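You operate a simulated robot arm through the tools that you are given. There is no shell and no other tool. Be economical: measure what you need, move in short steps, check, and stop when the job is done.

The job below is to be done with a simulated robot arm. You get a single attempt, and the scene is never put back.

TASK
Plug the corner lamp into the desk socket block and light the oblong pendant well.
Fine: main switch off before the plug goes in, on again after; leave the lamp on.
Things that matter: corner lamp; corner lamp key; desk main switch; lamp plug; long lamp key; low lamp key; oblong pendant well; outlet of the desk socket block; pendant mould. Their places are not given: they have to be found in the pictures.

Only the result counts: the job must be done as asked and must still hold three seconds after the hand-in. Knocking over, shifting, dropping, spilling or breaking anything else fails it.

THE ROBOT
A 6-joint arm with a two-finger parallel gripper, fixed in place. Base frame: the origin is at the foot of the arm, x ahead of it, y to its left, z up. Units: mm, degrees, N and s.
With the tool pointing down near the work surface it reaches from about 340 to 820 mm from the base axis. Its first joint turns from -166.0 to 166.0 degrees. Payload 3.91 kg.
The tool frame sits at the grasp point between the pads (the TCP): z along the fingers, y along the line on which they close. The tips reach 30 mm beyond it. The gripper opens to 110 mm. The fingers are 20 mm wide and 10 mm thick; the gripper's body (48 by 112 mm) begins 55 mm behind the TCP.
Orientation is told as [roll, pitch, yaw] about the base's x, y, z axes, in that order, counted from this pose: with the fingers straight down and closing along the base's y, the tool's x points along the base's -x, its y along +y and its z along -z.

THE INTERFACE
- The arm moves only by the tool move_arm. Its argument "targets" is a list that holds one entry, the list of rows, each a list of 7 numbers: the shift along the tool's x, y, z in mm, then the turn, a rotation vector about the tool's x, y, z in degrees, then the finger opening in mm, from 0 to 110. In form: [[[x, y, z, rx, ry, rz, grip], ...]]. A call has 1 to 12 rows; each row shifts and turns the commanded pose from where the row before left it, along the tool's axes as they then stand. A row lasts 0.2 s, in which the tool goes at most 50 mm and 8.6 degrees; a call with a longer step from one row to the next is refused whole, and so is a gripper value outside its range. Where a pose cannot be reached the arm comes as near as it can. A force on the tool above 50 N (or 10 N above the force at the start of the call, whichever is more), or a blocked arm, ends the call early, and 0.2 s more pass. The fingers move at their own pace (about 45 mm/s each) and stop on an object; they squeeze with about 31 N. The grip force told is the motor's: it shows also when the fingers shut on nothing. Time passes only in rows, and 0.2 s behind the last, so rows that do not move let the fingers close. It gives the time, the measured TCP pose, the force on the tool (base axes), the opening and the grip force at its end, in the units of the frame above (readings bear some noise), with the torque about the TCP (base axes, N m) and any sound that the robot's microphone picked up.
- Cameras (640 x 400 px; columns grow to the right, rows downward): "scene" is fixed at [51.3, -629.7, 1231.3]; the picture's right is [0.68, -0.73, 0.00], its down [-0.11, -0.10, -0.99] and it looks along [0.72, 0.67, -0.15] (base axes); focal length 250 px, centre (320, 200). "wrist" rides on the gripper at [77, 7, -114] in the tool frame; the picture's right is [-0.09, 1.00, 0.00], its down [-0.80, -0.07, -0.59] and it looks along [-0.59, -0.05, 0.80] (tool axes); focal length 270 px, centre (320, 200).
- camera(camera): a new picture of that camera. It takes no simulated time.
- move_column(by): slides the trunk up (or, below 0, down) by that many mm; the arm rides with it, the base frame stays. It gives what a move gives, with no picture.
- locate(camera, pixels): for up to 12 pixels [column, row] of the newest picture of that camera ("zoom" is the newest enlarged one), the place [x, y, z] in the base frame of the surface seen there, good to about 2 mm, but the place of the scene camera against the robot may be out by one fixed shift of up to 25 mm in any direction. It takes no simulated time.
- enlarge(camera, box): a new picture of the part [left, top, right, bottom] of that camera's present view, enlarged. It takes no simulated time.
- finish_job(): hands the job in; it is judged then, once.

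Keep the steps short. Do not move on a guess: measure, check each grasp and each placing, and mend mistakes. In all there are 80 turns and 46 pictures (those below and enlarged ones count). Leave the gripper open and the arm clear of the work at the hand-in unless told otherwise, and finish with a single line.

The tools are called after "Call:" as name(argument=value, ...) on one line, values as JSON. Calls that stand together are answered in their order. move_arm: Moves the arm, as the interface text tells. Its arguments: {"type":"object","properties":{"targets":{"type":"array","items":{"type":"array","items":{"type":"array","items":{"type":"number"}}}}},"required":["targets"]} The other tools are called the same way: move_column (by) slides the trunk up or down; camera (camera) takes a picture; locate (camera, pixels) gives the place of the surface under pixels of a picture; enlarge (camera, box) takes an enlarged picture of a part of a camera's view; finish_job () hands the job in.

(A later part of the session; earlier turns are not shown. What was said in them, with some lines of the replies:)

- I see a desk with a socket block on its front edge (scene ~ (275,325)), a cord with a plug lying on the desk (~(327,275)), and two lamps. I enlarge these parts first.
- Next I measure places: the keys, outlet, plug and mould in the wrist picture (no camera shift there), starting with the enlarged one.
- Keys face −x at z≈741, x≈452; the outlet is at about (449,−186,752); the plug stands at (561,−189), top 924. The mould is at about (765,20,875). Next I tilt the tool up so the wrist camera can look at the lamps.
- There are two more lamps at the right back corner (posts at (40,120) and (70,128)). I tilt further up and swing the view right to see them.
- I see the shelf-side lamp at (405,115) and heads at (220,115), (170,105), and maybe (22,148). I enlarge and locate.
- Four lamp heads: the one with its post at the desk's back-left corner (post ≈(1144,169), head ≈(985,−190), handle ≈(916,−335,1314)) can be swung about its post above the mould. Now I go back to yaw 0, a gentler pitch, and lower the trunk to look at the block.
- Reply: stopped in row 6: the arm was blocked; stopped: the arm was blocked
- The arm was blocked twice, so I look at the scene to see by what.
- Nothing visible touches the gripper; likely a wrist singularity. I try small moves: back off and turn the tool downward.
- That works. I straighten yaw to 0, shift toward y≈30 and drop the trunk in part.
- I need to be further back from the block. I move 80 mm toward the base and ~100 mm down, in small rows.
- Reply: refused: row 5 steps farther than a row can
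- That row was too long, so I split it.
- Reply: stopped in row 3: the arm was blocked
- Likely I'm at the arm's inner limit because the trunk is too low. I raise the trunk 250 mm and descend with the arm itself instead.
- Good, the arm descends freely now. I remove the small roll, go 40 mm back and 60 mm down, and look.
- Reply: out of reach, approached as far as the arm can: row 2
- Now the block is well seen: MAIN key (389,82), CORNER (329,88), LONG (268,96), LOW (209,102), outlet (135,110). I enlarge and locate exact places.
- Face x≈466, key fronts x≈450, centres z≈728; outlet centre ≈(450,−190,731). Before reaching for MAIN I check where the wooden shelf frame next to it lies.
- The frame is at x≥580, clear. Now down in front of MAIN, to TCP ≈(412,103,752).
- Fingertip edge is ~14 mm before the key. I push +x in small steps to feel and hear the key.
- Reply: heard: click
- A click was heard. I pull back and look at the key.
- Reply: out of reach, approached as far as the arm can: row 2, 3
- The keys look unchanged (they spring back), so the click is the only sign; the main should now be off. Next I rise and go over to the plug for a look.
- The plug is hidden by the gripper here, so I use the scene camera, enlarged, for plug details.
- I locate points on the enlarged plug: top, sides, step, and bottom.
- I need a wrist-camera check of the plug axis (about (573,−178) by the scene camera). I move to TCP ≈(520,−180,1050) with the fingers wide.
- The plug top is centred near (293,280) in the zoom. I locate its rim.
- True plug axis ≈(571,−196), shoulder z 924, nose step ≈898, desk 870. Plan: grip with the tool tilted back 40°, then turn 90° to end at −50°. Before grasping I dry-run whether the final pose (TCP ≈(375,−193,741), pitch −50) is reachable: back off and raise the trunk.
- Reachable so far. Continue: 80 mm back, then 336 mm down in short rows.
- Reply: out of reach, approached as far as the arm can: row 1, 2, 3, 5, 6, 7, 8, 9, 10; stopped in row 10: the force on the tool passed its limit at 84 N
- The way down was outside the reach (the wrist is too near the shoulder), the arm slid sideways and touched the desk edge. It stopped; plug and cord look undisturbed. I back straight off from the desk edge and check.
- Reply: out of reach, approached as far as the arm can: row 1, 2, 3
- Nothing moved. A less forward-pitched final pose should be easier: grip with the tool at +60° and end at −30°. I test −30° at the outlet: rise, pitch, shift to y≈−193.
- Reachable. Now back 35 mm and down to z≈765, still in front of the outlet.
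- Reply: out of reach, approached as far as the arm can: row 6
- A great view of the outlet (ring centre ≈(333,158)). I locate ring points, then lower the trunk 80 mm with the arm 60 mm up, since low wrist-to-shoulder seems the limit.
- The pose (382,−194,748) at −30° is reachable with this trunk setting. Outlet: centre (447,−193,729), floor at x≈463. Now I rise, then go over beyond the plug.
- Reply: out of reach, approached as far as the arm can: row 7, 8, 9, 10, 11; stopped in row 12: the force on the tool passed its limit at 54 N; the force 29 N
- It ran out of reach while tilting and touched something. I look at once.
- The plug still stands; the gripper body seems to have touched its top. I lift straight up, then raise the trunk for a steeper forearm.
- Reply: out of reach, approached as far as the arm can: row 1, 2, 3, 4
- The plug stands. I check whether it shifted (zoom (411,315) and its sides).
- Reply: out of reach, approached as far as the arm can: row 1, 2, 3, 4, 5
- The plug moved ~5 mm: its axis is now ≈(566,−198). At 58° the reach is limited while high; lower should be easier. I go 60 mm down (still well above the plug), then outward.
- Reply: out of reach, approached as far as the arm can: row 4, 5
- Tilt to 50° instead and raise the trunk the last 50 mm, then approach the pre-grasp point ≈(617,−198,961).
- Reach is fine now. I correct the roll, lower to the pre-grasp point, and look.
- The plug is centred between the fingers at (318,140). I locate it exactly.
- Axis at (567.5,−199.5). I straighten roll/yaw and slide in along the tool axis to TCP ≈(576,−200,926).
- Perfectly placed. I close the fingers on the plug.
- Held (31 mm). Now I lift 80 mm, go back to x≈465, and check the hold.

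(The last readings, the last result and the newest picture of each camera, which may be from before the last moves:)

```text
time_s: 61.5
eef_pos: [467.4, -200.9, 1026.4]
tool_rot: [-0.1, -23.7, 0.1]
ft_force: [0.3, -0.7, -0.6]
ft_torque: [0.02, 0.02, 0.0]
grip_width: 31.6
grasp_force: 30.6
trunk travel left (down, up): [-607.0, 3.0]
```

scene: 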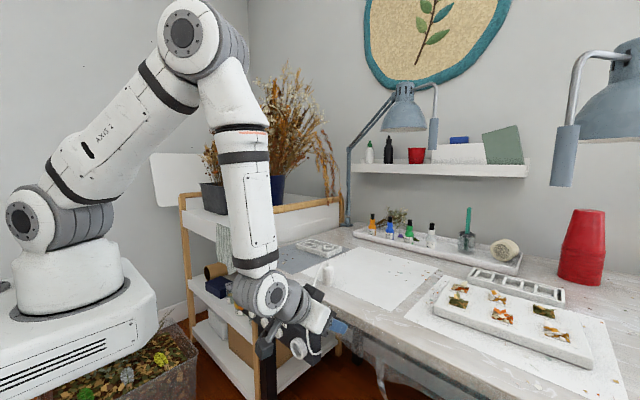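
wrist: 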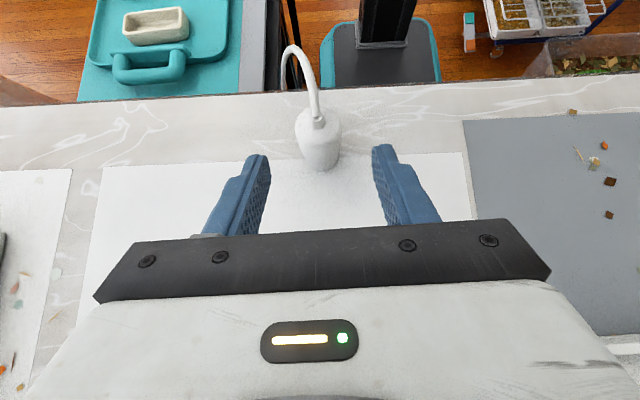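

Still held at 31.6 mm. I finish the turn to −40°, rise 200 mm, and go back to x≈387.

Call:
move_arm(targets=[[[0, 0, 0, 0, -8.1, 0, 20], [0, 0, 0, 0, -8.1, 0, 20], [-26, 0, -31, 0, 0, 0, 20], [-26, 0, -31, 0, 0, 0, 20], [-26, 0, -31, 0, 0, 0, 20], [-26, 0, -31, 0, 0, 0, 20], [-26, 0, -31, 0, 0, 0, 20], [31, 4, -26, 0, 0, 0, 20], [31, 4, -26, 0, 0, 0, 20], [0, 0, 0, 0, 0, 0, 20]]])

```text
time_s: 63.7
eef_pos: [386.6, -190.2, 1230.9]
tool_rot: [0.0, -39.9, 0.0]
ft_force: [-0.3, 0.6, -1.1]
ft_torque: [-0.03, 0.02, -0.04]
grip_width: 31.3
grasp_force: 30.7
trunk travel left (down, up): [-607.0, 3.0]
```

Exactly as wanted. Now the trunk down 300 mm.

Call:
move_column(by=-300)

Call:
enlarge(camera="scene", box=[180, 200, 400, 380])

```text
time_s: 66.7
eef_pos: [386.4, -189.9, 930.7]
tool_rot: [0.0, -39.8, 0.0]
ft_force: [-0.4, 0.1, 0.3]
ft_torque: [-0.03, 0.03, 0.04]
grip_width: 31.1
grasp_force: 31.3
trunk travel left (down, up): [-307.0, 303.0]
```

```text
2.22 times, centred on (290, 290) of scene
```

zoom: 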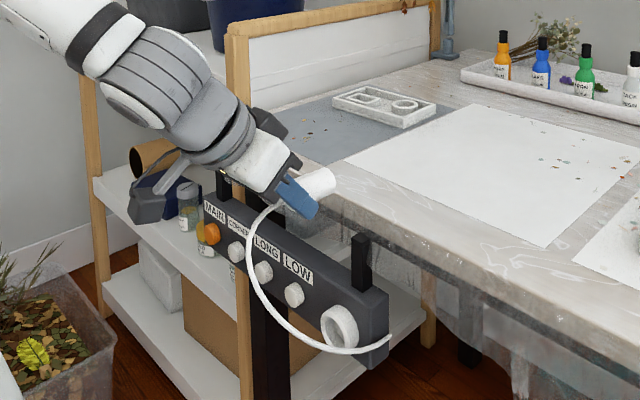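

The plug points at the block side, horizontal. Trunk another 120 mm down, then the arm gently to z≈736.

Call:
move_column(by=-120)

Call:
move_arm(targets=[[[16, -1, 19, 0, 0, 0, 20], [16, -1, 19, 0, 0, 0, 20], [16, -1, 19, 0, 0, 0, 20], [0, 0, 0, 0, 0, 0, 20]]])

Call:
camera(camera="wrist")

```text
time_s: 68.2
eef_pos: [387.1, -190.2, 811.0]
tool_rot: [0.0, -39.9, 0.0]
ft_force: [0.1, -0.6, -0.7]
ft_torque: [0.0, 0.03, -0.04]
grip_width: 31.4
grasp_force: 31.3
trunk travel left (down, up): [-187.0, 423.0]
```

```text
time_s: 69.2
eef_pos: [383.6, -194.3, 738.9]
tool_rot: [0.0, -40.0, 0.0]
ft_force: [-0.2, -0.4, -0.2]
ft_torque: [-0.03, 0.01, 0.0]
grip_width: 31.3
grasp_force: 31.0
trunk travel left (down, up): [-187.0, 423.0]
```

```text
17 pictures are left
```

wrist: 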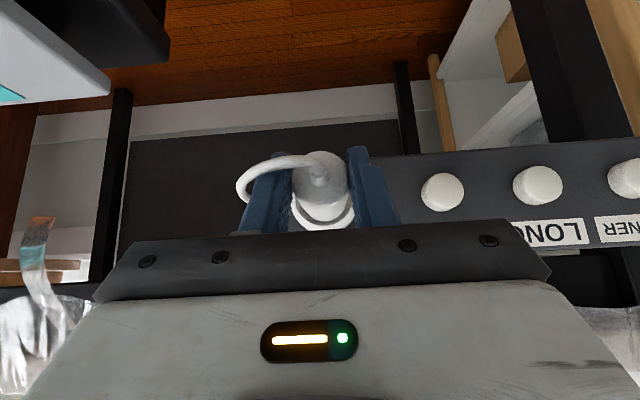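

I enlarge to check the plug against the ring.

Call:
enlarge(camera="wrist", box=[240, 130, 400, 230])

Call:
locate(camera="wrist", pixels=[[321, 157], [302, 175], [341, 175], [322, 215], [322, 203], [297, 215], [348, 210], [322, 190]])

```text
4.00 times, centred on (320, 180) of wrist
```

zoom: 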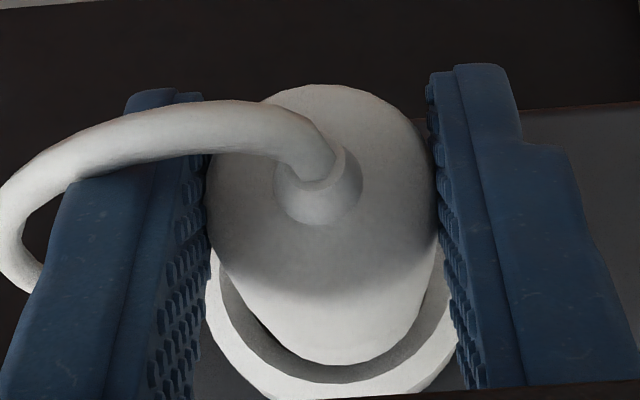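

```text
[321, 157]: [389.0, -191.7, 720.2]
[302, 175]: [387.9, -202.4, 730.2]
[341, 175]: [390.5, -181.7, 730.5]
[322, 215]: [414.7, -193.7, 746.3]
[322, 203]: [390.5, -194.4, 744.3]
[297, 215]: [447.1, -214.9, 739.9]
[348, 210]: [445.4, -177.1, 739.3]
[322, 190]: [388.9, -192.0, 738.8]
```

Plug axis ≈(−192.5, 731) vs. ring centre (−193, 729); lateral match is good. I lower 1.5 mm and push +x in 2–3 mm rows.

Call:
move_arm(targets=[[[1, 0, 1.1, 0, 0, 0, 20], [-2.3, 0, 1.9, 0, 0, 0, 20], [-2.3, 0, 1.9, 0, 0, 0, 20], [-2.3, 0, 1.9, 0, 0, 0, 20], [-2.3, 0, 1.9, 0, 0, 0, 20], [0, 0, 0, 0, 0, 0, 20]]])

```text
time_s: 70.6
eef_pos: [397.2, -194.2, 736.2]
tool_rot: [0.0, -39.9, 0.0]
ft_force: [-0.5, -3.4, -0.4]
ft_torque: [-0.03, 0.04, -0.13]
grip_width: 31.5
grasp_force: 31.1
trunk travel left (down, up): [-187.0, 423.0]
```

The tip is 7 mm inside; a slight −3 N side force, so I shift 0.7 mm to −y and continue.

Call:
move_arm(targets=[[[0, -0.7, 0, 0, 0, 0, 20], [-2.3, 0, 1.9, 0, 0, 0, 20], [-1.6, 0, 1.3, 0, 0, 0, 20], [-1.6, 0, 1.3, 0, 0, 0, 20], [-1.6, 0, 1.3, 0, 0, 0, 20], [0, 0, 0, 0, 0, 0, 20]]])

```text
time_s: 72.0
eef_pos: [405.3, -195.0, 734.6]
tool_rot: [0.0, -39.9, -0.2]
ft_force: [-25.2, -18.3, -1.7]
ft_torque: [-0.11, 0.26, -0.09]
grip_width: 31.1
grasp_force: 31.3
trunk travel left (down, up): [-187.0, 423.0]
```

Force −25 N in x at nearly full depth, with a −18 N side force. I relieve sideways 1 mm more and push a little further.

Call:
move_arm(targets=[[[0, -1, 0, 0, 0, 0, 20], [0, 0, 0, 0, 0, 0, 20], [-1.2, 0, 1.0, 0, 0, 0, 20], [0, 0, 0, 0, 0, 0, 20]]])

Call:
enlarge(camera="wrist", box=[240, 130, 400, 230])

```text
time_s: 73.0
eef_pos: [407.3, -195.2, 735.3]
tool_rot: [0.1, -40.0, -0.1]
ft_force: [-26.3, -13.6, -3.2]
ft_torque: [-0.04, 0.32, -0.44]
grip_width: 31.2
grasp_force: 30.9
trunk travel left (down, up): [-187.0, 423.0]
```

```text
4.00 times, centred on (320, 180) of wrist
```

zoom: 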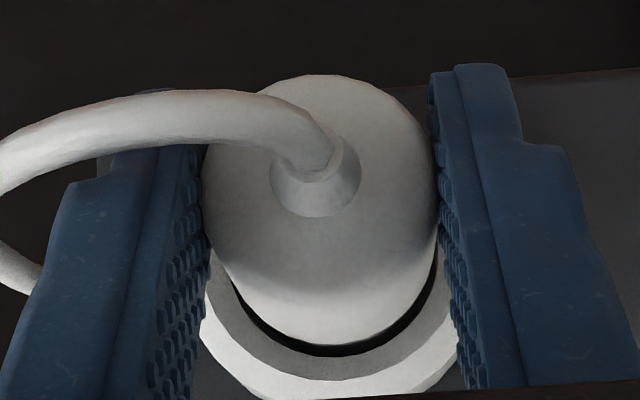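

I measure how deep the plug sits: back-face x vs ring.

Call:
locate(camera="zoom", pixels=[[240, 200], [400, 200], [320, 250], [320, 100], [320, 335], [320, 360], [320, 385], [215, 320], [445, 320], [235, 310], [432, 300]])

```text
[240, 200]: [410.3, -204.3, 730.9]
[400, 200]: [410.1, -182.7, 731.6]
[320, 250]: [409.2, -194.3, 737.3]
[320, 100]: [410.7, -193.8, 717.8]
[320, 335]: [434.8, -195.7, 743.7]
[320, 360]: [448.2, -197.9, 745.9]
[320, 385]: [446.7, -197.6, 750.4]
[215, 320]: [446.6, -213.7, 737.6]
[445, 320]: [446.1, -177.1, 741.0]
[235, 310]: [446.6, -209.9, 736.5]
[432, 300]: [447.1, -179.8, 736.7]
```

The back face is at x≈410, so the tip is at ≈464 — the outlet floor. Seated. I open the fingers and see if it stays.

Call:
move_arm(targets=[[[0, 0, 0, 0, 0, 0, 40], [0, 0, 0, 0, 0, 0, 60], [0, 0, 0, 0, 0, 0, 60], [0, 0, 0, 0, 0, 0, 60]]])

Call:
enlarge(camera="wrist", box=[240, 130, 400, 230])

```text
time_s: 74.0
eef_pos: [410.0, -192.8, 734.4]
tool_rot: [0.0, -39.9, 0.0]
ft_force: [0.7, 0.0, -0.1]
ft_torque: [0.02, -0.02, -0.02]
grip_width: 60.1
grasp_force: 0.2
trunk travel left (down, up): [-187.0, 423.0]
```

```text
4.00 times, centred on (320, 180) of wrist
```

zoom: 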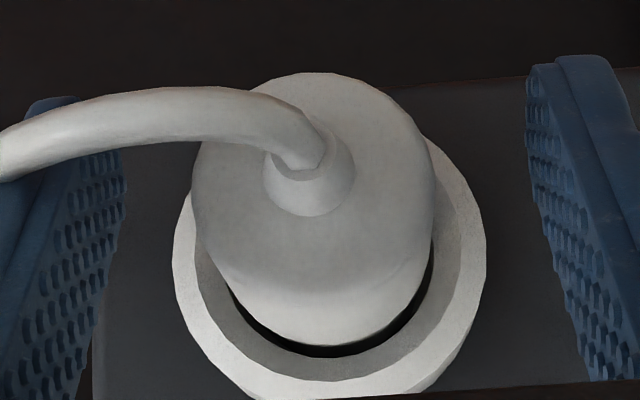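

The plug stays seated. I retract along the tool axis, then bring the trunk back up 170 mm (setting used for MAIN before).

Call:
move_arm(targets=[[[0, 0, -15, 0, 0, 0, 70], [0, 0, -20, 0, 0, 0, 70], [0, 0, -25, 0, 0, 0, 70], [0, 0, 0, 0, 0, 0, 70]]])

Call:
move_column(by=170)

Call:
enlarge(camera="scene", box=[230, 280, 330, 370])

```text
time_s: 75.0
eef_pos: [370.8, -194.8, 780.9]
tool_rot: [0.0, -39.9, 0.0]
ft_force: [0.2, -0.2, -0.7]
ft_torque: [-0.02, 0.0, -0.01]
grip_width: 69.9
grasp_force: 0.1
trunk travel left (down, up): [-187.0, 423.0]
```

```text
time_s: 77.0
eef_pos: [370.7, -195.6, 950.4]
tool_rot: [-0.1, -39.9, -0.1]
ft_force: [0.0, 0.8, -0.2]
ft_torque: [-0.01, 0.0, 0.01]
grip_width: 70.1
grasp_force: 0.0
trunk travel left (down, up): [-357.0, 253.0]
```

```text
4.44 times, centred on (280, 325) of scene
```

zoom: 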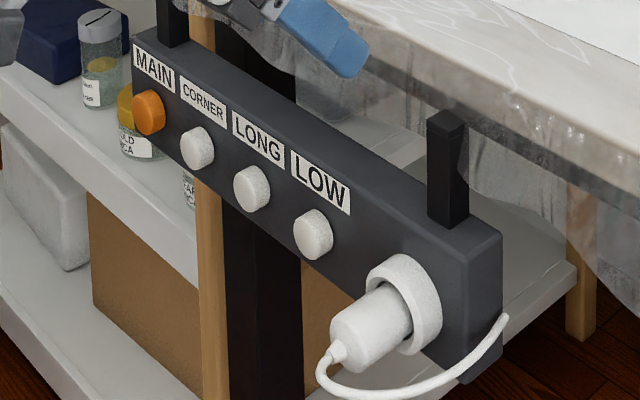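

The plug sits in the outlet. Now to MAIN: closed fingers, pitch −22.5, over to y≈105.

Call:
move_arm(targets=[[[0, 0, 0, 0, 8.6, 0, 0], [0, 0, 0, 0, 8.6, 0, 0], [-30, 0, 12, 0, 0, 0, 0], [0, 43, 0, 0, 0, 0, 0], [0, 43, 0, 0, 0, 0, 0], [0, 43, 0, 0, 0, 0, 0], [0, 43, 0, 0, 0, 0, 0], [0, 43, 0, 0, 0, 0, 0], [0, 43, 0, 0, 0, 0, 0], [0, 42, 0, 0, 0, 0, 0], [0, 0, 0, 0, 0, 0, 0]]])

```text
time_s: 79.3
eef_pos: [403.1, 108.2, 949.8]
tool_rot: [0.0, -22.8, 0.0]
ft_force: [0.3, -1.2, -0.2]
ft_torque: [0.01, 0.01, -0.01]
grip_width: 0.0
grasp_force: 30.4
trunk travel left (down, up): [-357.0, 253.0]
```

Down in front of MAIN to ≈(415,104,750).

Call:
move_arm(targets=[[[13.4, -0.8, 37.8, 0, 0, 0, 0], [13.4, -0.8, 37.8, 0, 0, 0, 0], [13.4, -0.8, 37.8, 0, 0, 0, 0], [13.4, -0.8, 37.8, 0, 0, 0, 0], [13.4, -0.8, 37.8, 0, 0, 0, 0], [0, 0, 0, 0, 0, 0, 0]]])

```text
time_s: 80.8
eef_pos: [416.6, 100.2, 750.4]
tool_rot: [0.0, -22.5, -0.1]
ft_force: [-0.3, -0.3, -0.6]
ft_torque: [-0.02, 0.01, 0.01]
grip_width: 0.0
grasp_force: 30.7
trunk travel left (down, up): [-357.0, 253.0]
```

I press MAIN as before.

Call:
move_arm(targets=[[[-5.5, 2, 2.3, 0, 0, 0, 0], [-5.5, 2, 2.3, 0, 0, 0, 0], [-1.85, 0, 0.77, 0, 0, 0, 0], [-1.85, 0, 0.77, 0, 0, 0, 0], [-1.0, 0, 0.4, 0, 0, 0, 0]]])

Call:
move_arm(targets=[[[9, 0, -4, 0, 0, 0, 0], [9, 0, -4, 0, 0, 0, 0], [0, 0, 0, 0, 0, 0, 0]]])

Call:
camera(camera="scene")

```text
time_s: 82.0
eef_pos: [431.7, 105.8, 750.8]
tool_rot: [0.0, -22.7, 0.0]
ft_force: [-1.7, -1.4, -0.5]
ft_torque: [-0.04, 0.07, -0.01]
grip_width: 0.3
grasp_force: 31.6
trunk travel left (down, up): [-357.0, 253.0]
```

```text
time_s: 82.8
eef_pos: [413.8, 104.4, 750.3]
tool_rot: [0.1, -22.6, 0.0]
ft_force: [1.2, 1.0, -0.3]
ft_torque: [-0.01, 0.01, 0.03]
grip_width: 0.0
grasp_force: 31.1
trunk travel left (down, up): [-357.0, 253.0]
```

```text
12 pictures are left
```

scene: 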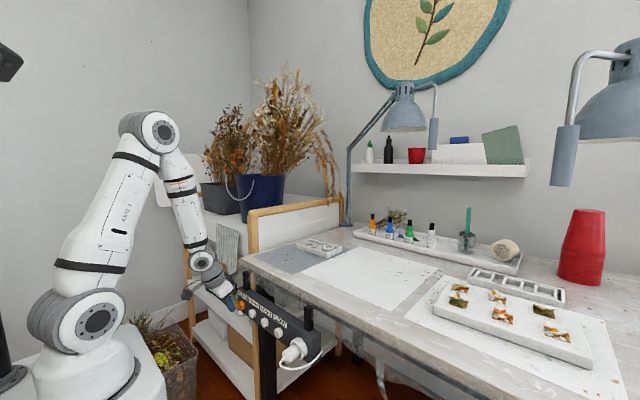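

No click: I stopped ~1 mm short. I press again, slightly deeper (TCP x≈434).

Call:
move_arm(targets=[[[-7.4, 0, 3.1, 0, 0, 0, 0], [-7.4, 0, 3.1, 0, 0, 0, 0], [-1.85, 0, 0.77, 0, 0, 0, 0], [-1.85, 0, 0.77, 0, 0, 0, 0]]])

```text
time_s: 83.8
eef_pos: [430.6, 104.2, 751.6]
tool_rot: [0.0, -22.7, 0.1]
ft_force: [-1.8, 0.3, -0.1]
ft_torque: [0.01, 0.03, 0.0]
grip_width: 0.2
grasp_force: 31.2
trunk travel left (down, up): [-357.0, 253.0]
```

Measured x is only 430.6; I continue pushing in 1.5 mm rows until the click.

Call:
move_arm(targets=[[[-1.4, 0, 0.6, 0, 0, 0, 0], [-1.4, 0, 0.6, 0, 0, 0, 0], [0, 0, 0, 0, 0, 0, 0]]])

```text
time_s: 84.5
eef_pos: [434.1, 104.3, 750.3]
tool_rot: [0.0, -22.7, 0.0]
ft_force: [-3.7, 1.3, 0.3]
ft_torque: [0.02, 0.08, 0.01]
grip_width: 0.2
grasp_force: 31.3
trunk travel left (down, up): [-357.0, 253.0]
heard: click
```

Click — main on. I back off and see whether any lamp is lit.

Call:
move_arm(targets=[[[9, 0, -4, 0, 0, 0, 0], [9, 0, -4, 0, 0, 0, 0], [0, -30, 0, 0, 0, 0, 0], [0, -38, 0, 0, 0, 0, 0], [0, 0, 0, 0, 0, 0, 0]]])

Call:
camera(camera="scene")

```text
time_s: 85.8
eef_pos: [432.0, 33.9, 752.7]
tool_rot: [-0.1, -22.7, 0.0]
ft_force: [-1.0, -1.0, 0.3]
ft_torque: [0.03, 0.02, -0.02]
grip_width: 0.0
grasp_force: 31.0
out of reach, approached as far as the arm can: row 3, 4
trunk travel left (down, up): [-357.0, 253.0]
```

```text
11 pictures are left
```

scene: 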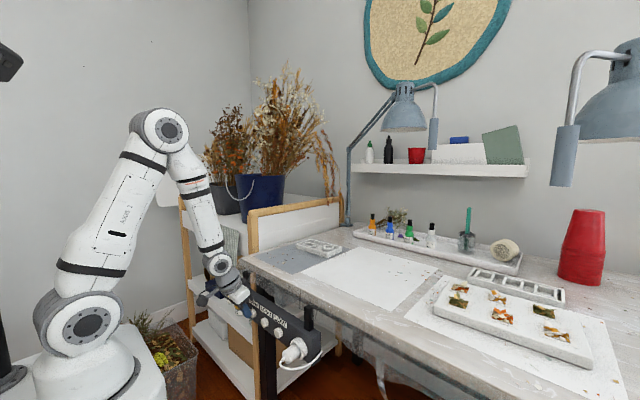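

No lamp lit. The reach limit carried the tip to x=432 right at the CORNER key (y≈34), not yet clicked. I push it the last millimetres.

Call:
move_arm(targets=[[[-1.4, 0, 0.6, 0, 0, 0, 0], [-1.4, 0, 0.6, 0, 0, 0, 0], [0, 0, 0, 0, 0, 0, 0]]])

```text
time_s: 86.5
eef_pos: [434.2, 37.6, 751.1]
tool_rot: [0.0, -22.7, 0.0]
ft_force: [-2.5, -0.8, 1.2]
ft_torque: [0.02, 0.06, -0.01]
grip_width: 0.0
grasp_force: 31.1
trunk travel left (down, up): [-357.0, 253.0]
heard: click
```

Clicked. I pull back and up, then look whether the corner lamp lights.

Call:
move_arm(targets=[[[5, 0, -2, 0, 4, 0, 0], [-5, 0, -20, 0, 0, 0, 0], [-10, 0, -35, 0, 0, 0, 0], [-10, 0, -35, 0, 0, 0, 0], [-10, 0, -35, 0, 0, 0, 0], [0, 0, 0, 0, 0, 0, 0]]])

Call:
camera(camera="scene")

```text
time_s: 88.0
eef_pos: [428.0, 31.4, 839.2]
tool_rot: [0.0, -18.7, 0.0]
ft_force: [-0.2, 0.1, 0.3]
ft_torque: [-0.01, 0.0, 0.02]
grip_width: 0.1
grasp_force: 30.8
out of reach, approached as far as the arm can: row 2, 3, 4
trunk travel left (down, up): [-357.0, 253.0]
```

```text
10 pictures are left
```

scene: 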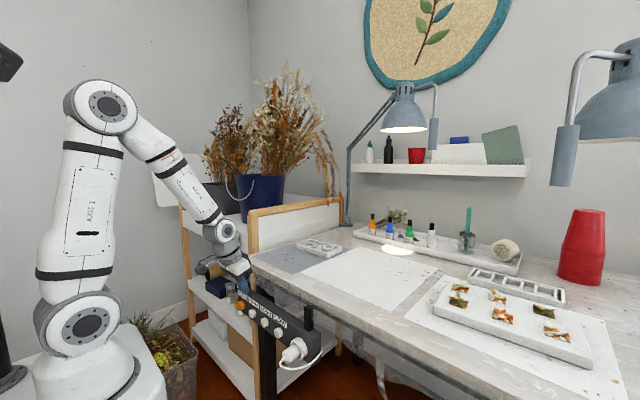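

The corner lamp is lit, with its light spot on the desk at about (397,250). I locate the spot, shade, post, arm joints and handle.

Call:
enlarge(camera="scene", box=[320, 60, 480, 270])

Call:
locate(camera="scene", pixels=[[381, 249], [397, 250], [413, 251], [397, 246], [397, 255], [347, 222], [349, 150], [388, 100], [405, 88], [404, 110], [433, 120], [433, 145]])

```text
1.90 times, centred on (400, 165) of scene
```

zoom: 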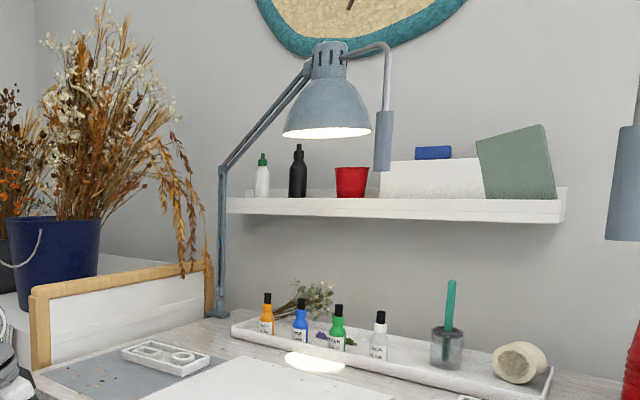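

```text
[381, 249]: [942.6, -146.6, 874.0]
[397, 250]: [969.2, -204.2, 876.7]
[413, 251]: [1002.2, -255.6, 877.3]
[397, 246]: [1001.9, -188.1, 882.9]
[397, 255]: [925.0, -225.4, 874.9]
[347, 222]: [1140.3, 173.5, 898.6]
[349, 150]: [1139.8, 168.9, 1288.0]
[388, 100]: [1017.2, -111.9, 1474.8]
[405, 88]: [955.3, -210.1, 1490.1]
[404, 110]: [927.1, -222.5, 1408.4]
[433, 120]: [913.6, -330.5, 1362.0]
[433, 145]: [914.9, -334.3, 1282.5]
```

Spot centre ≈(968,−203), post ≈(1140,171) in scene coordinates. I locate the oblong and round wells in the same camera.

Call:
locate(camera="zoom", pixels=[[148, 350], [142, 352], [155, 349], [183, 356], [122, 350], [145, 342], [210, 356], [180, 377], [388, 115], [388, 165], [381, 140], [393, 140]])

```text
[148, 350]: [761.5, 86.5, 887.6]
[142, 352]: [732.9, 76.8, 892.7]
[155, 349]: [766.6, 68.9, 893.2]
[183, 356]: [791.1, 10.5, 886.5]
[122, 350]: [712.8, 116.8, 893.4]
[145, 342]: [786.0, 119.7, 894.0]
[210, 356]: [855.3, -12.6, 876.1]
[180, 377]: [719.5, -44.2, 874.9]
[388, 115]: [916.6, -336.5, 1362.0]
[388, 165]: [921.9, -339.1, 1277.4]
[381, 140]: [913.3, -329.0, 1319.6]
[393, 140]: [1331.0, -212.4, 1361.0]
```

Shift-corrected plan: the lamp turns about its post at ≈(1149,158); the handle axis is at ≈(931,−342, z 1270–1360). Swinging ~51° puts the handle near (622,11) and the spot on the oblong well. First trunk up and arm to a clear place at (600,−200,1310).

Call:
move_column(by=250)

Call:
move_arm(targets=[[[-14, 0, -42, 0, 0, 0, 60], [-14, 0, -42, 0, 0, 0, 70], [-14, 0, -42, 0, 0, 0, 70], [-14, 0, -42, 0, 0, 0, 70], [-14, 0, -42, 0, 0, 0, 70], [-27, -38, 9, 0, 0, 0, 70], [-27, -38, 9, 0, 0, 0, 70], [-27, -38, 9, 0, 0, 0, 70], [-27, -38, 9, 0, 0, 0, 70], [-27, -38, 9, 0, 0, 0, 70], [-27, -38, 9, 0, 0, 0, 70], [0, 0, 0, 0, 0, 0, 70]]])

```text
time_s: 90.5
eef_pos: [427.2, 30.5, 1088.4]
tool_rot: [-0.1, -18.7, 0.0]
ft_force: [0.0, 0.8, 0.8]
ft_torque: [-0.01, 0.04, 0.0]
grip_width: 0.0
grasp_force: 30.7
trunk travel left (down, up): [-607.0, 3.0]
```

```text
time_s: 93.1
eef_pos: [597.8, -196.1, 1312.4]
tool_rot: [0.0, -18.7, -0.1]
ft_force: [-0.6, 0.2, -0.7]
ft_torque: [-0.02, 0.0, 0.0]
grip_width: 70.3
grasp_force: 0.1
trunk travel left (down, up): [-607.0, 3.0]
```

Now yaw −20° and pitch to about −72°.

Call:
move_arm(targets=[[[0, 0, 0, 2.14, 0, 6.34, 70], [0, 0, 0, 2.14, 0, 6.34, 70], [0, 0, 0, 2.14, 0, 6.34, 70], [0, 0, 0, 0, -7.5, 0, 70], [0, 0, 0, 0, -7.5, 0, 70], [0, 0, 0, 0, -7.5, 0, 70], [0, 0, 0, 0, -7.5, 0, 70], [0, 0, 0, 0, -7.5, 0, 70], [0, 0, 0, 0, -7.5, 0, 70], [0, 0, 0, 0, -7.5, 0, 70], [0, 0, 0, 0, 0, 0, 70]]])

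Call:
camera(camera="wrist")

```text
time_s: 95.5
eef_pos: [596.5, -196.0, 1310.7]
tool_rot: [0.1, -71.2, -20.2]
ft_force: [0.3, 0.5, 0.2]
ft_torque: [-0.02, 0.0, -0.01]
grip_width: 70.1
grasp_force: 0.0
trunk travel left (down, up): [-607.0, 3.0]
```

```text
8 pictures are left
```

wrist: 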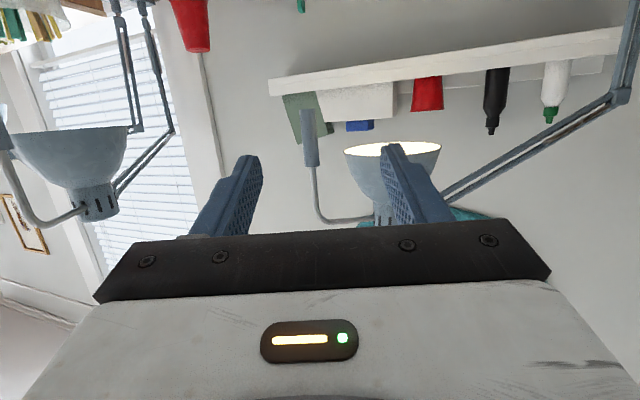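

The handle is at (311,138). I locate it along with the shade.

Call:
locate(camera="wrist", pixels=[[308, 115], [311, 138], [314, 160], [305, 138], [317, 138], [378, 180], [350, 160], [438, 150], [395, 148]])

```text
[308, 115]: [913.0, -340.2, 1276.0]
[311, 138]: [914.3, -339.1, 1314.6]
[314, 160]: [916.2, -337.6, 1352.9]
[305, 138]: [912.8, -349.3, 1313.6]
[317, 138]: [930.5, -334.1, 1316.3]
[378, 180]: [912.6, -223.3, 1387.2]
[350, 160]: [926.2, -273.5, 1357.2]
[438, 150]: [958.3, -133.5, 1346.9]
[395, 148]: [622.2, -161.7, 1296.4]
```

Handle axis ≈(929,−345). I shift 26 mm right and advance 270 mm horizontally, opening 70.

Call:
move_arm(targets=[[[0, -26, 0, 0, 0, 0, 70], [-14.5, 0, 42.6, 0, 0, 0, 70], [-14.5, 0, 42.6, 0, 0, 0, 70], [-14.5, 0, 42.6, 0, 0, 0, 70], [-14.5, 0, 42.6, 0, 0, 0, 70], [-14.5, 0, 42.6, 0, 0, 0, 70], [-14.5, 0, 42.6, 0, 0, 0, 70], [0, 0, 0, 0, 0, 0, 70]]])

```text
time_s: 97.3
eef_pos: [833.2, -313.5, 1312.2]
tool_rot: [0.1, -71.3, -20.3]
ft_force: [-0.7, -0.1, -0.5]
ft_torque: [-0.03, -0.03, -0.01]
grip_width: 70.0
grasp_force: 0.0
out of reach, approached as far as the arm can: row 7
trunk travel left (down, up): [-607.0, 3.0]
```

Stopped ~100 mm short, probably close to forearm–tool alignment. I try tilting the tool up to level (p≈−88) and advancing again.

Call:
move_arm(targets=[[[0, 0, 0, 0, -8.4, 0, 70], [0, 0, 0, 0, -8.4, 0, 70], [0, 0, 0, 0, 0, 0, 70], [-1, 0, 20, 0, 0, 0, 70], [-1, 0, 20, 0, 0, 0, 70], [0, 0, 0, 0, 0, 0, 70]]])

```text
time_s: 98.7
eef_pos: [876.7, -322.6, 1311.2]
tool_rot: [0.3, -88.0, -20.3]
ft_force: [-0.1, 0.2, 0.6]
ft_torque: [-0.02, -0.01, 0.0]
grip_width: 69.9
grasp_force: 0.2
out of reach, approached as far as the arm can: row 1
trunk travel left (down, up): [-607.0, 3.0]
```

That works. I advance the last ~50 mm onto the handle.

Call:
move_arm(targets=[[[-0.6, -1, 17, 0, 0, 0, 70], [-0.6, -1, 17, 0, 0, 0, 70], [-0.6, -1, 17, 0, 0, 0, 70], [0, 0, 0, 0, 0, 0, 70]]])

```text
time_s: 99.7
eef_pos: [922.2, -344.0, 1311.1]
tool_rot: [0.3, -88.0, -20.3]
ft_force: [-0.5, 0.4, 0.0]
ft_torque: [-0.01, 0.0, -0.02]
grip_width: 70.1
grasp_force: 0.1
trunk travel left (down, up): [-607.0, 3.0]
```

At the handle. I close the fingers.

Call:
move_arm(targets=[[[0, 0, 0, 0, 0, 0, 50], [0, 0, 0, 0, 0, 0, 35], [0, 0, 0, 0, 0, 0, 20], [0, 0, 0, 0, 0, 0, 15], [0, 0, 0, 0, 0, 0, 15]]])

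```text
time_s: 100.9
eef_pos: [922.5, -346.2, 1310.7]
tool_rot: [2.3, -88.0, -22.5]
ft_force: [-2.4, -8.8, 0.2]
ft_torque: [-0.27, -0.02, -0.2]
grip_width: 27.6
grasp_force: 44.8
trunk travel left (down, up): [-607.0, 3.0]
```

Handle held (27.6 mm). Now swing gently: two rows of 3° about the post, and see the force and lamp.

Call:
move_arm(targets=[[[0.5, 0.7, -14.4, 0.75, 0, 0, 15], [0.5, 0.7, -14.4, 0.75, 0, 0, 15], [1, 2.2, -28.8, 1.5, 0, 0, 15], [0, 0, 0, 0, 0, 0, 15]]])

Call:
camera(camera="scene")

```text
time_s: 101.9
eef_pos: [869.7, -320.9, 1311.5]
tool_rot: [0.0, -87.9, -23.2]
ft_force: [-3.1, -7.7, 0.6]
ft_torque: [0.32, 0.64, -0.35]
grip_width: 27.9
grasp_force: 45.1
trunk travel left (down, up): [-607.0, 3.0]
```

```text
7 pictures are left
```

scene: 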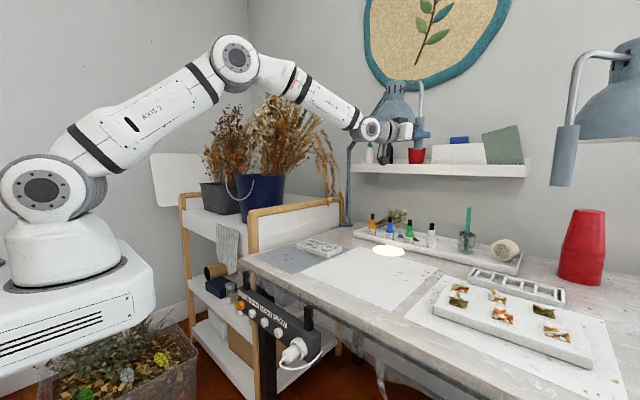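

The spot follows (now at (388,251)), forces small. I continue with five 3° rows.

Call:
move_arm(targets=[[[1, 4.1, -28.6, 1.5, 0, 0, 15], [1, 4.8, -28.5, 1.5, 0, 0, 15], [1, 5.6, -28.4, 1.5, 0, 0, 15], [1, 6.3, -28.2, 1.5, 0, 0, 15], [1, 7.0, -28.0, 1.5, 0, 0, 15], [0, 0, 0, 0, 0, 0, 15]]])

```text
time_s: 103.3
eef_pos: [753.6, -230.9, 1311.8]
tool_rot: [-8.4, -88.0, -22.2]
ft_force: [-5.4, -5.4, 0.5]
ft_torque: [1.01, 0.46, 0.22]
grip_width: 28.1
grasp_force: 45.3
trunk travel left (down, up): [-607.0, 3.0]
```

On track (handle at 225° on the arc). Five more rows.

Call:
move_arm(targets=[[[1, 7.8, -27.8, 1.5, 0, 0, 15], [1, 8.5, -27.6, 1.5, 0, 0, 15], [1, 9.2, -27.4, 1.5, 0, 0, 15], [1, 9.9, -27.1, 1.5, 0, 0, 15], [1, 10.6, -26.9, 1.5, 0, 0, 15], [0, 0, 0, 0, 0, 0, 15]]])

Call:
enlarge(camera="scene", box=[280, 60, 440, 280])

```text
time_s: 104.7
eef_pos: [665.6, -114.9, 1309.8]
tool_rot: [-15.9, -88.0, -22.1]
ft_force: [-5.9, -3.6, 2.9]
ft_torque: [0.74, -0.24, 0.22]
grip_width: 27.9
grasp_force: 45.0
trunk travel left (down, up): [-607.0, 3.0]
```

```text
1.82 times, centred on (360, 170) of scene
```

zoom: 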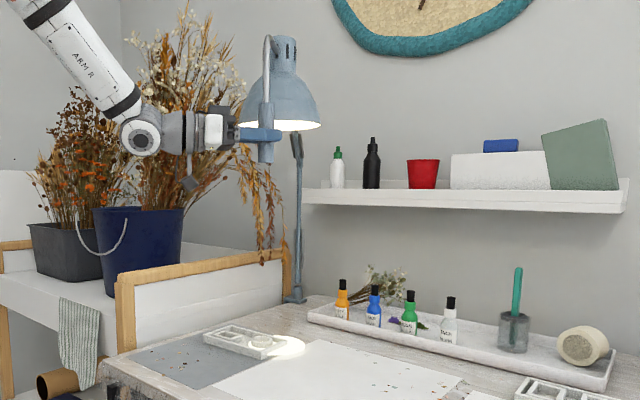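

The spot is now beside the round well. I locate the spot edges and both wells to compute the rest.

Call:
locate(camera="zoom", pixels=[[304, 346], [285, 357], [285, 336], [272, 336], [280, 346], [262, 340], [232, 336], [226, 333], [238, 338], [244, 332], [222, 340]])

```text
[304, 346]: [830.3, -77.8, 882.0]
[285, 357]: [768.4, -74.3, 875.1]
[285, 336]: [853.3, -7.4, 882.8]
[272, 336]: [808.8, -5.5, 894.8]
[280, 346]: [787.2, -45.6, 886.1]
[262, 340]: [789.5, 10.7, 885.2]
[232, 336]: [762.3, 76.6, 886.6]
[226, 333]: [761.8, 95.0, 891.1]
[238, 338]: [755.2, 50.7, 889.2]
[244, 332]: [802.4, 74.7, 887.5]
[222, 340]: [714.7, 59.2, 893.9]
```

Spot centre ≈(800,−30), oblong well ≈(760,78) (same camera); about 16.5° more. I do five and a half more rows.

Call:
move_arm(targets=[[[1, 11.4, -26.6, 1.5, 0, 0, 15], [1, 12.1, -26.3, 1.5, 0, 0, 15], [1, 12.8, -25.9, 1.5, 0, 0, 15], [1, 13.4, -25.6, 1.5, 0, 0, 15], [1, 14.1, -25.2, 1.5, 0, 0, 15], [0.5, 8, -13.5, 0.8, 0, 0, 15], [0, 0, 0, 0, 0, 0, 15]]])

Call:
enlarge(camera="scene", box=[270, 220, 370, 280])

```text
time_s: 106.3
eef_pos: [606.3, 32.7, 1310.7]
tool_rot: [-23.5, -88.1, -23.0]
ft_force: [-17.7, -4.1, -1.4]
ft_torque: [0.59, -0.69, 0.04]
grip_width: 28.0
grasp_force: 45.0
trunk travel left (down, up): [-607.0, 3.0]
```

```text
6.40 times, centred on (320, 250) of scene
```

zoom: 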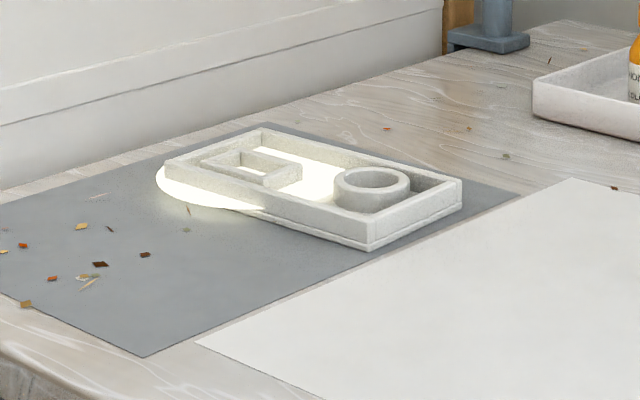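

The light falls on the oblong well. I check the centring by locating spot edges and the well's rim.

Call:
locate(camera="zoom", pixels=[[158, 178], [175, 195], [205, 207], [250, 210], [333, 190], [338, 168], [300, 152], [200, 162], [252, 185], [300, 168], [242, 152], [255, 165]])

```text
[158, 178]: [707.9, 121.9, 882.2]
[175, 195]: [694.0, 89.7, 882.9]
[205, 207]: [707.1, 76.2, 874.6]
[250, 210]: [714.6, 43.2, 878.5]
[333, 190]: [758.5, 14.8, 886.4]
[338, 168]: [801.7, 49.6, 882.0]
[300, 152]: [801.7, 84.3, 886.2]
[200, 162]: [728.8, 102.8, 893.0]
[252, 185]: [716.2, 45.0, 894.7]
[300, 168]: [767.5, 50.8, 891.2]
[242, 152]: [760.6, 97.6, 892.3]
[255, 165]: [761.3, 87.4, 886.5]
```

Well centred (spot ≈(754,73), well ≈(748,77)). Before releasing I check where the dried flowers are, for a safe retreat.

Call:
locate(camera="scene", pixels=[[300, 140], [325, 165], [280, 110], [262, 130], [310, 120], [225, 130], [270, 160], [240, 120]])

Call:
move_arm(targets=[[[0, 0, 0, 0, 0, 0, 28], [0, 0, 0, 0, 0, 0, 40], [0, 0, 0, 0, 0, 0, 60], [0, 0, 0, 0, 0, 0, 70], [0, 0, 0, 0, 0, 0, 70]]])

```text
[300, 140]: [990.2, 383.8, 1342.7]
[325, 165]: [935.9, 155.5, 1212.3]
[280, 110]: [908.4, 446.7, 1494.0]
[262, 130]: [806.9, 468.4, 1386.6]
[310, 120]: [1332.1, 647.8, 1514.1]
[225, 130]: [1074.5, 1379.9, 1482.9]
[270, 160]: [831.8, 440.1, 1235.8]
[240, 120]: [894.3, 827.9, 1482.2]
```

```text
time_s: 107.5
eef_pos: [610.0, 33.5, 1309.6]
tool_rot: [-25.7, -88.0, -20.7]
ft_force: [-0.9, -0.3, -0.3]
ft_torque: [0.02, -0.02, -0.03]
grip_width: 70.0
grasp_force: 0.2
trunk travel left (down, up): [-607.0, 3.0]
```

The flowers are far off (x>800). Released; I retreat straight back 100 mm along the tool axis.

Call:
move_arm(targets=[[[0.5, 0, -15, 0, 0, 0, 70], [1, 0, -28, 0, 0, 0, 70], [1, 0, -28, 0, 0, 0, 70], [1, 0, -28, 0, 0, 0, 70], [0, 0, 0, 0, 0, 0, 70]]])

Call:
camera(camera="scene")

Call:
enlarge(camera="scene", box=[270, 220, 370, 280])

```text
time_s: 108.7
eef_pos: [539.3, 103.2, 1306.0]
tool_rot: [-25.6, -88.0, -20.6]
ft_force: [0.7, 0.5, 0.4]
ft_torque: [0.0, -0.01, -0.04]
grip_width: 70.2
grasp_force: 0.1
trunk travel left (down, up): [-607.0, 3.0]
```

```text
4 pictures are left
```

scene: 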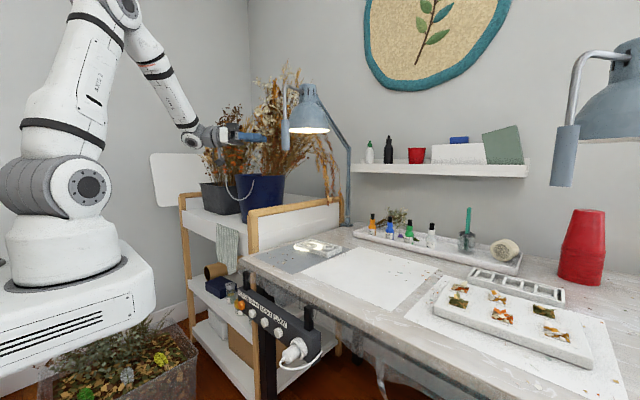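

```text
6.40 times, centred on (320, 250) of scene
5 turns are left
```

zoom: 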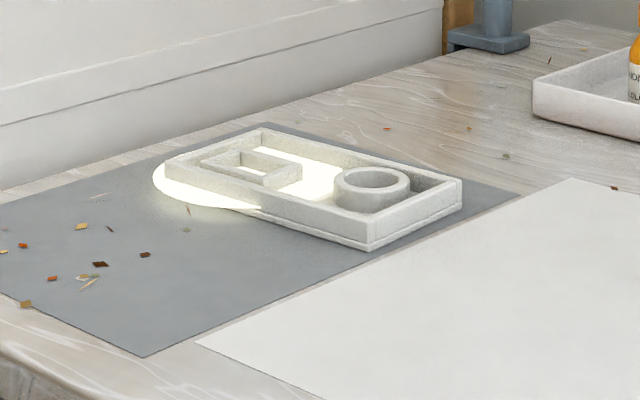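

The lamp stays put and lit, its spot covers the oblong well, the plug is still in the outlet, and the arm is open and clear. I hand in.

Call:
finish_job()

```text
The job is handed in.
```

The corner lamp is plugged in and lit with its spot on the oblong well, and I switched the main off before plugging and on after; that it started on is assumed from your wording, and I nudged the plug and touched the desk edge on the way.
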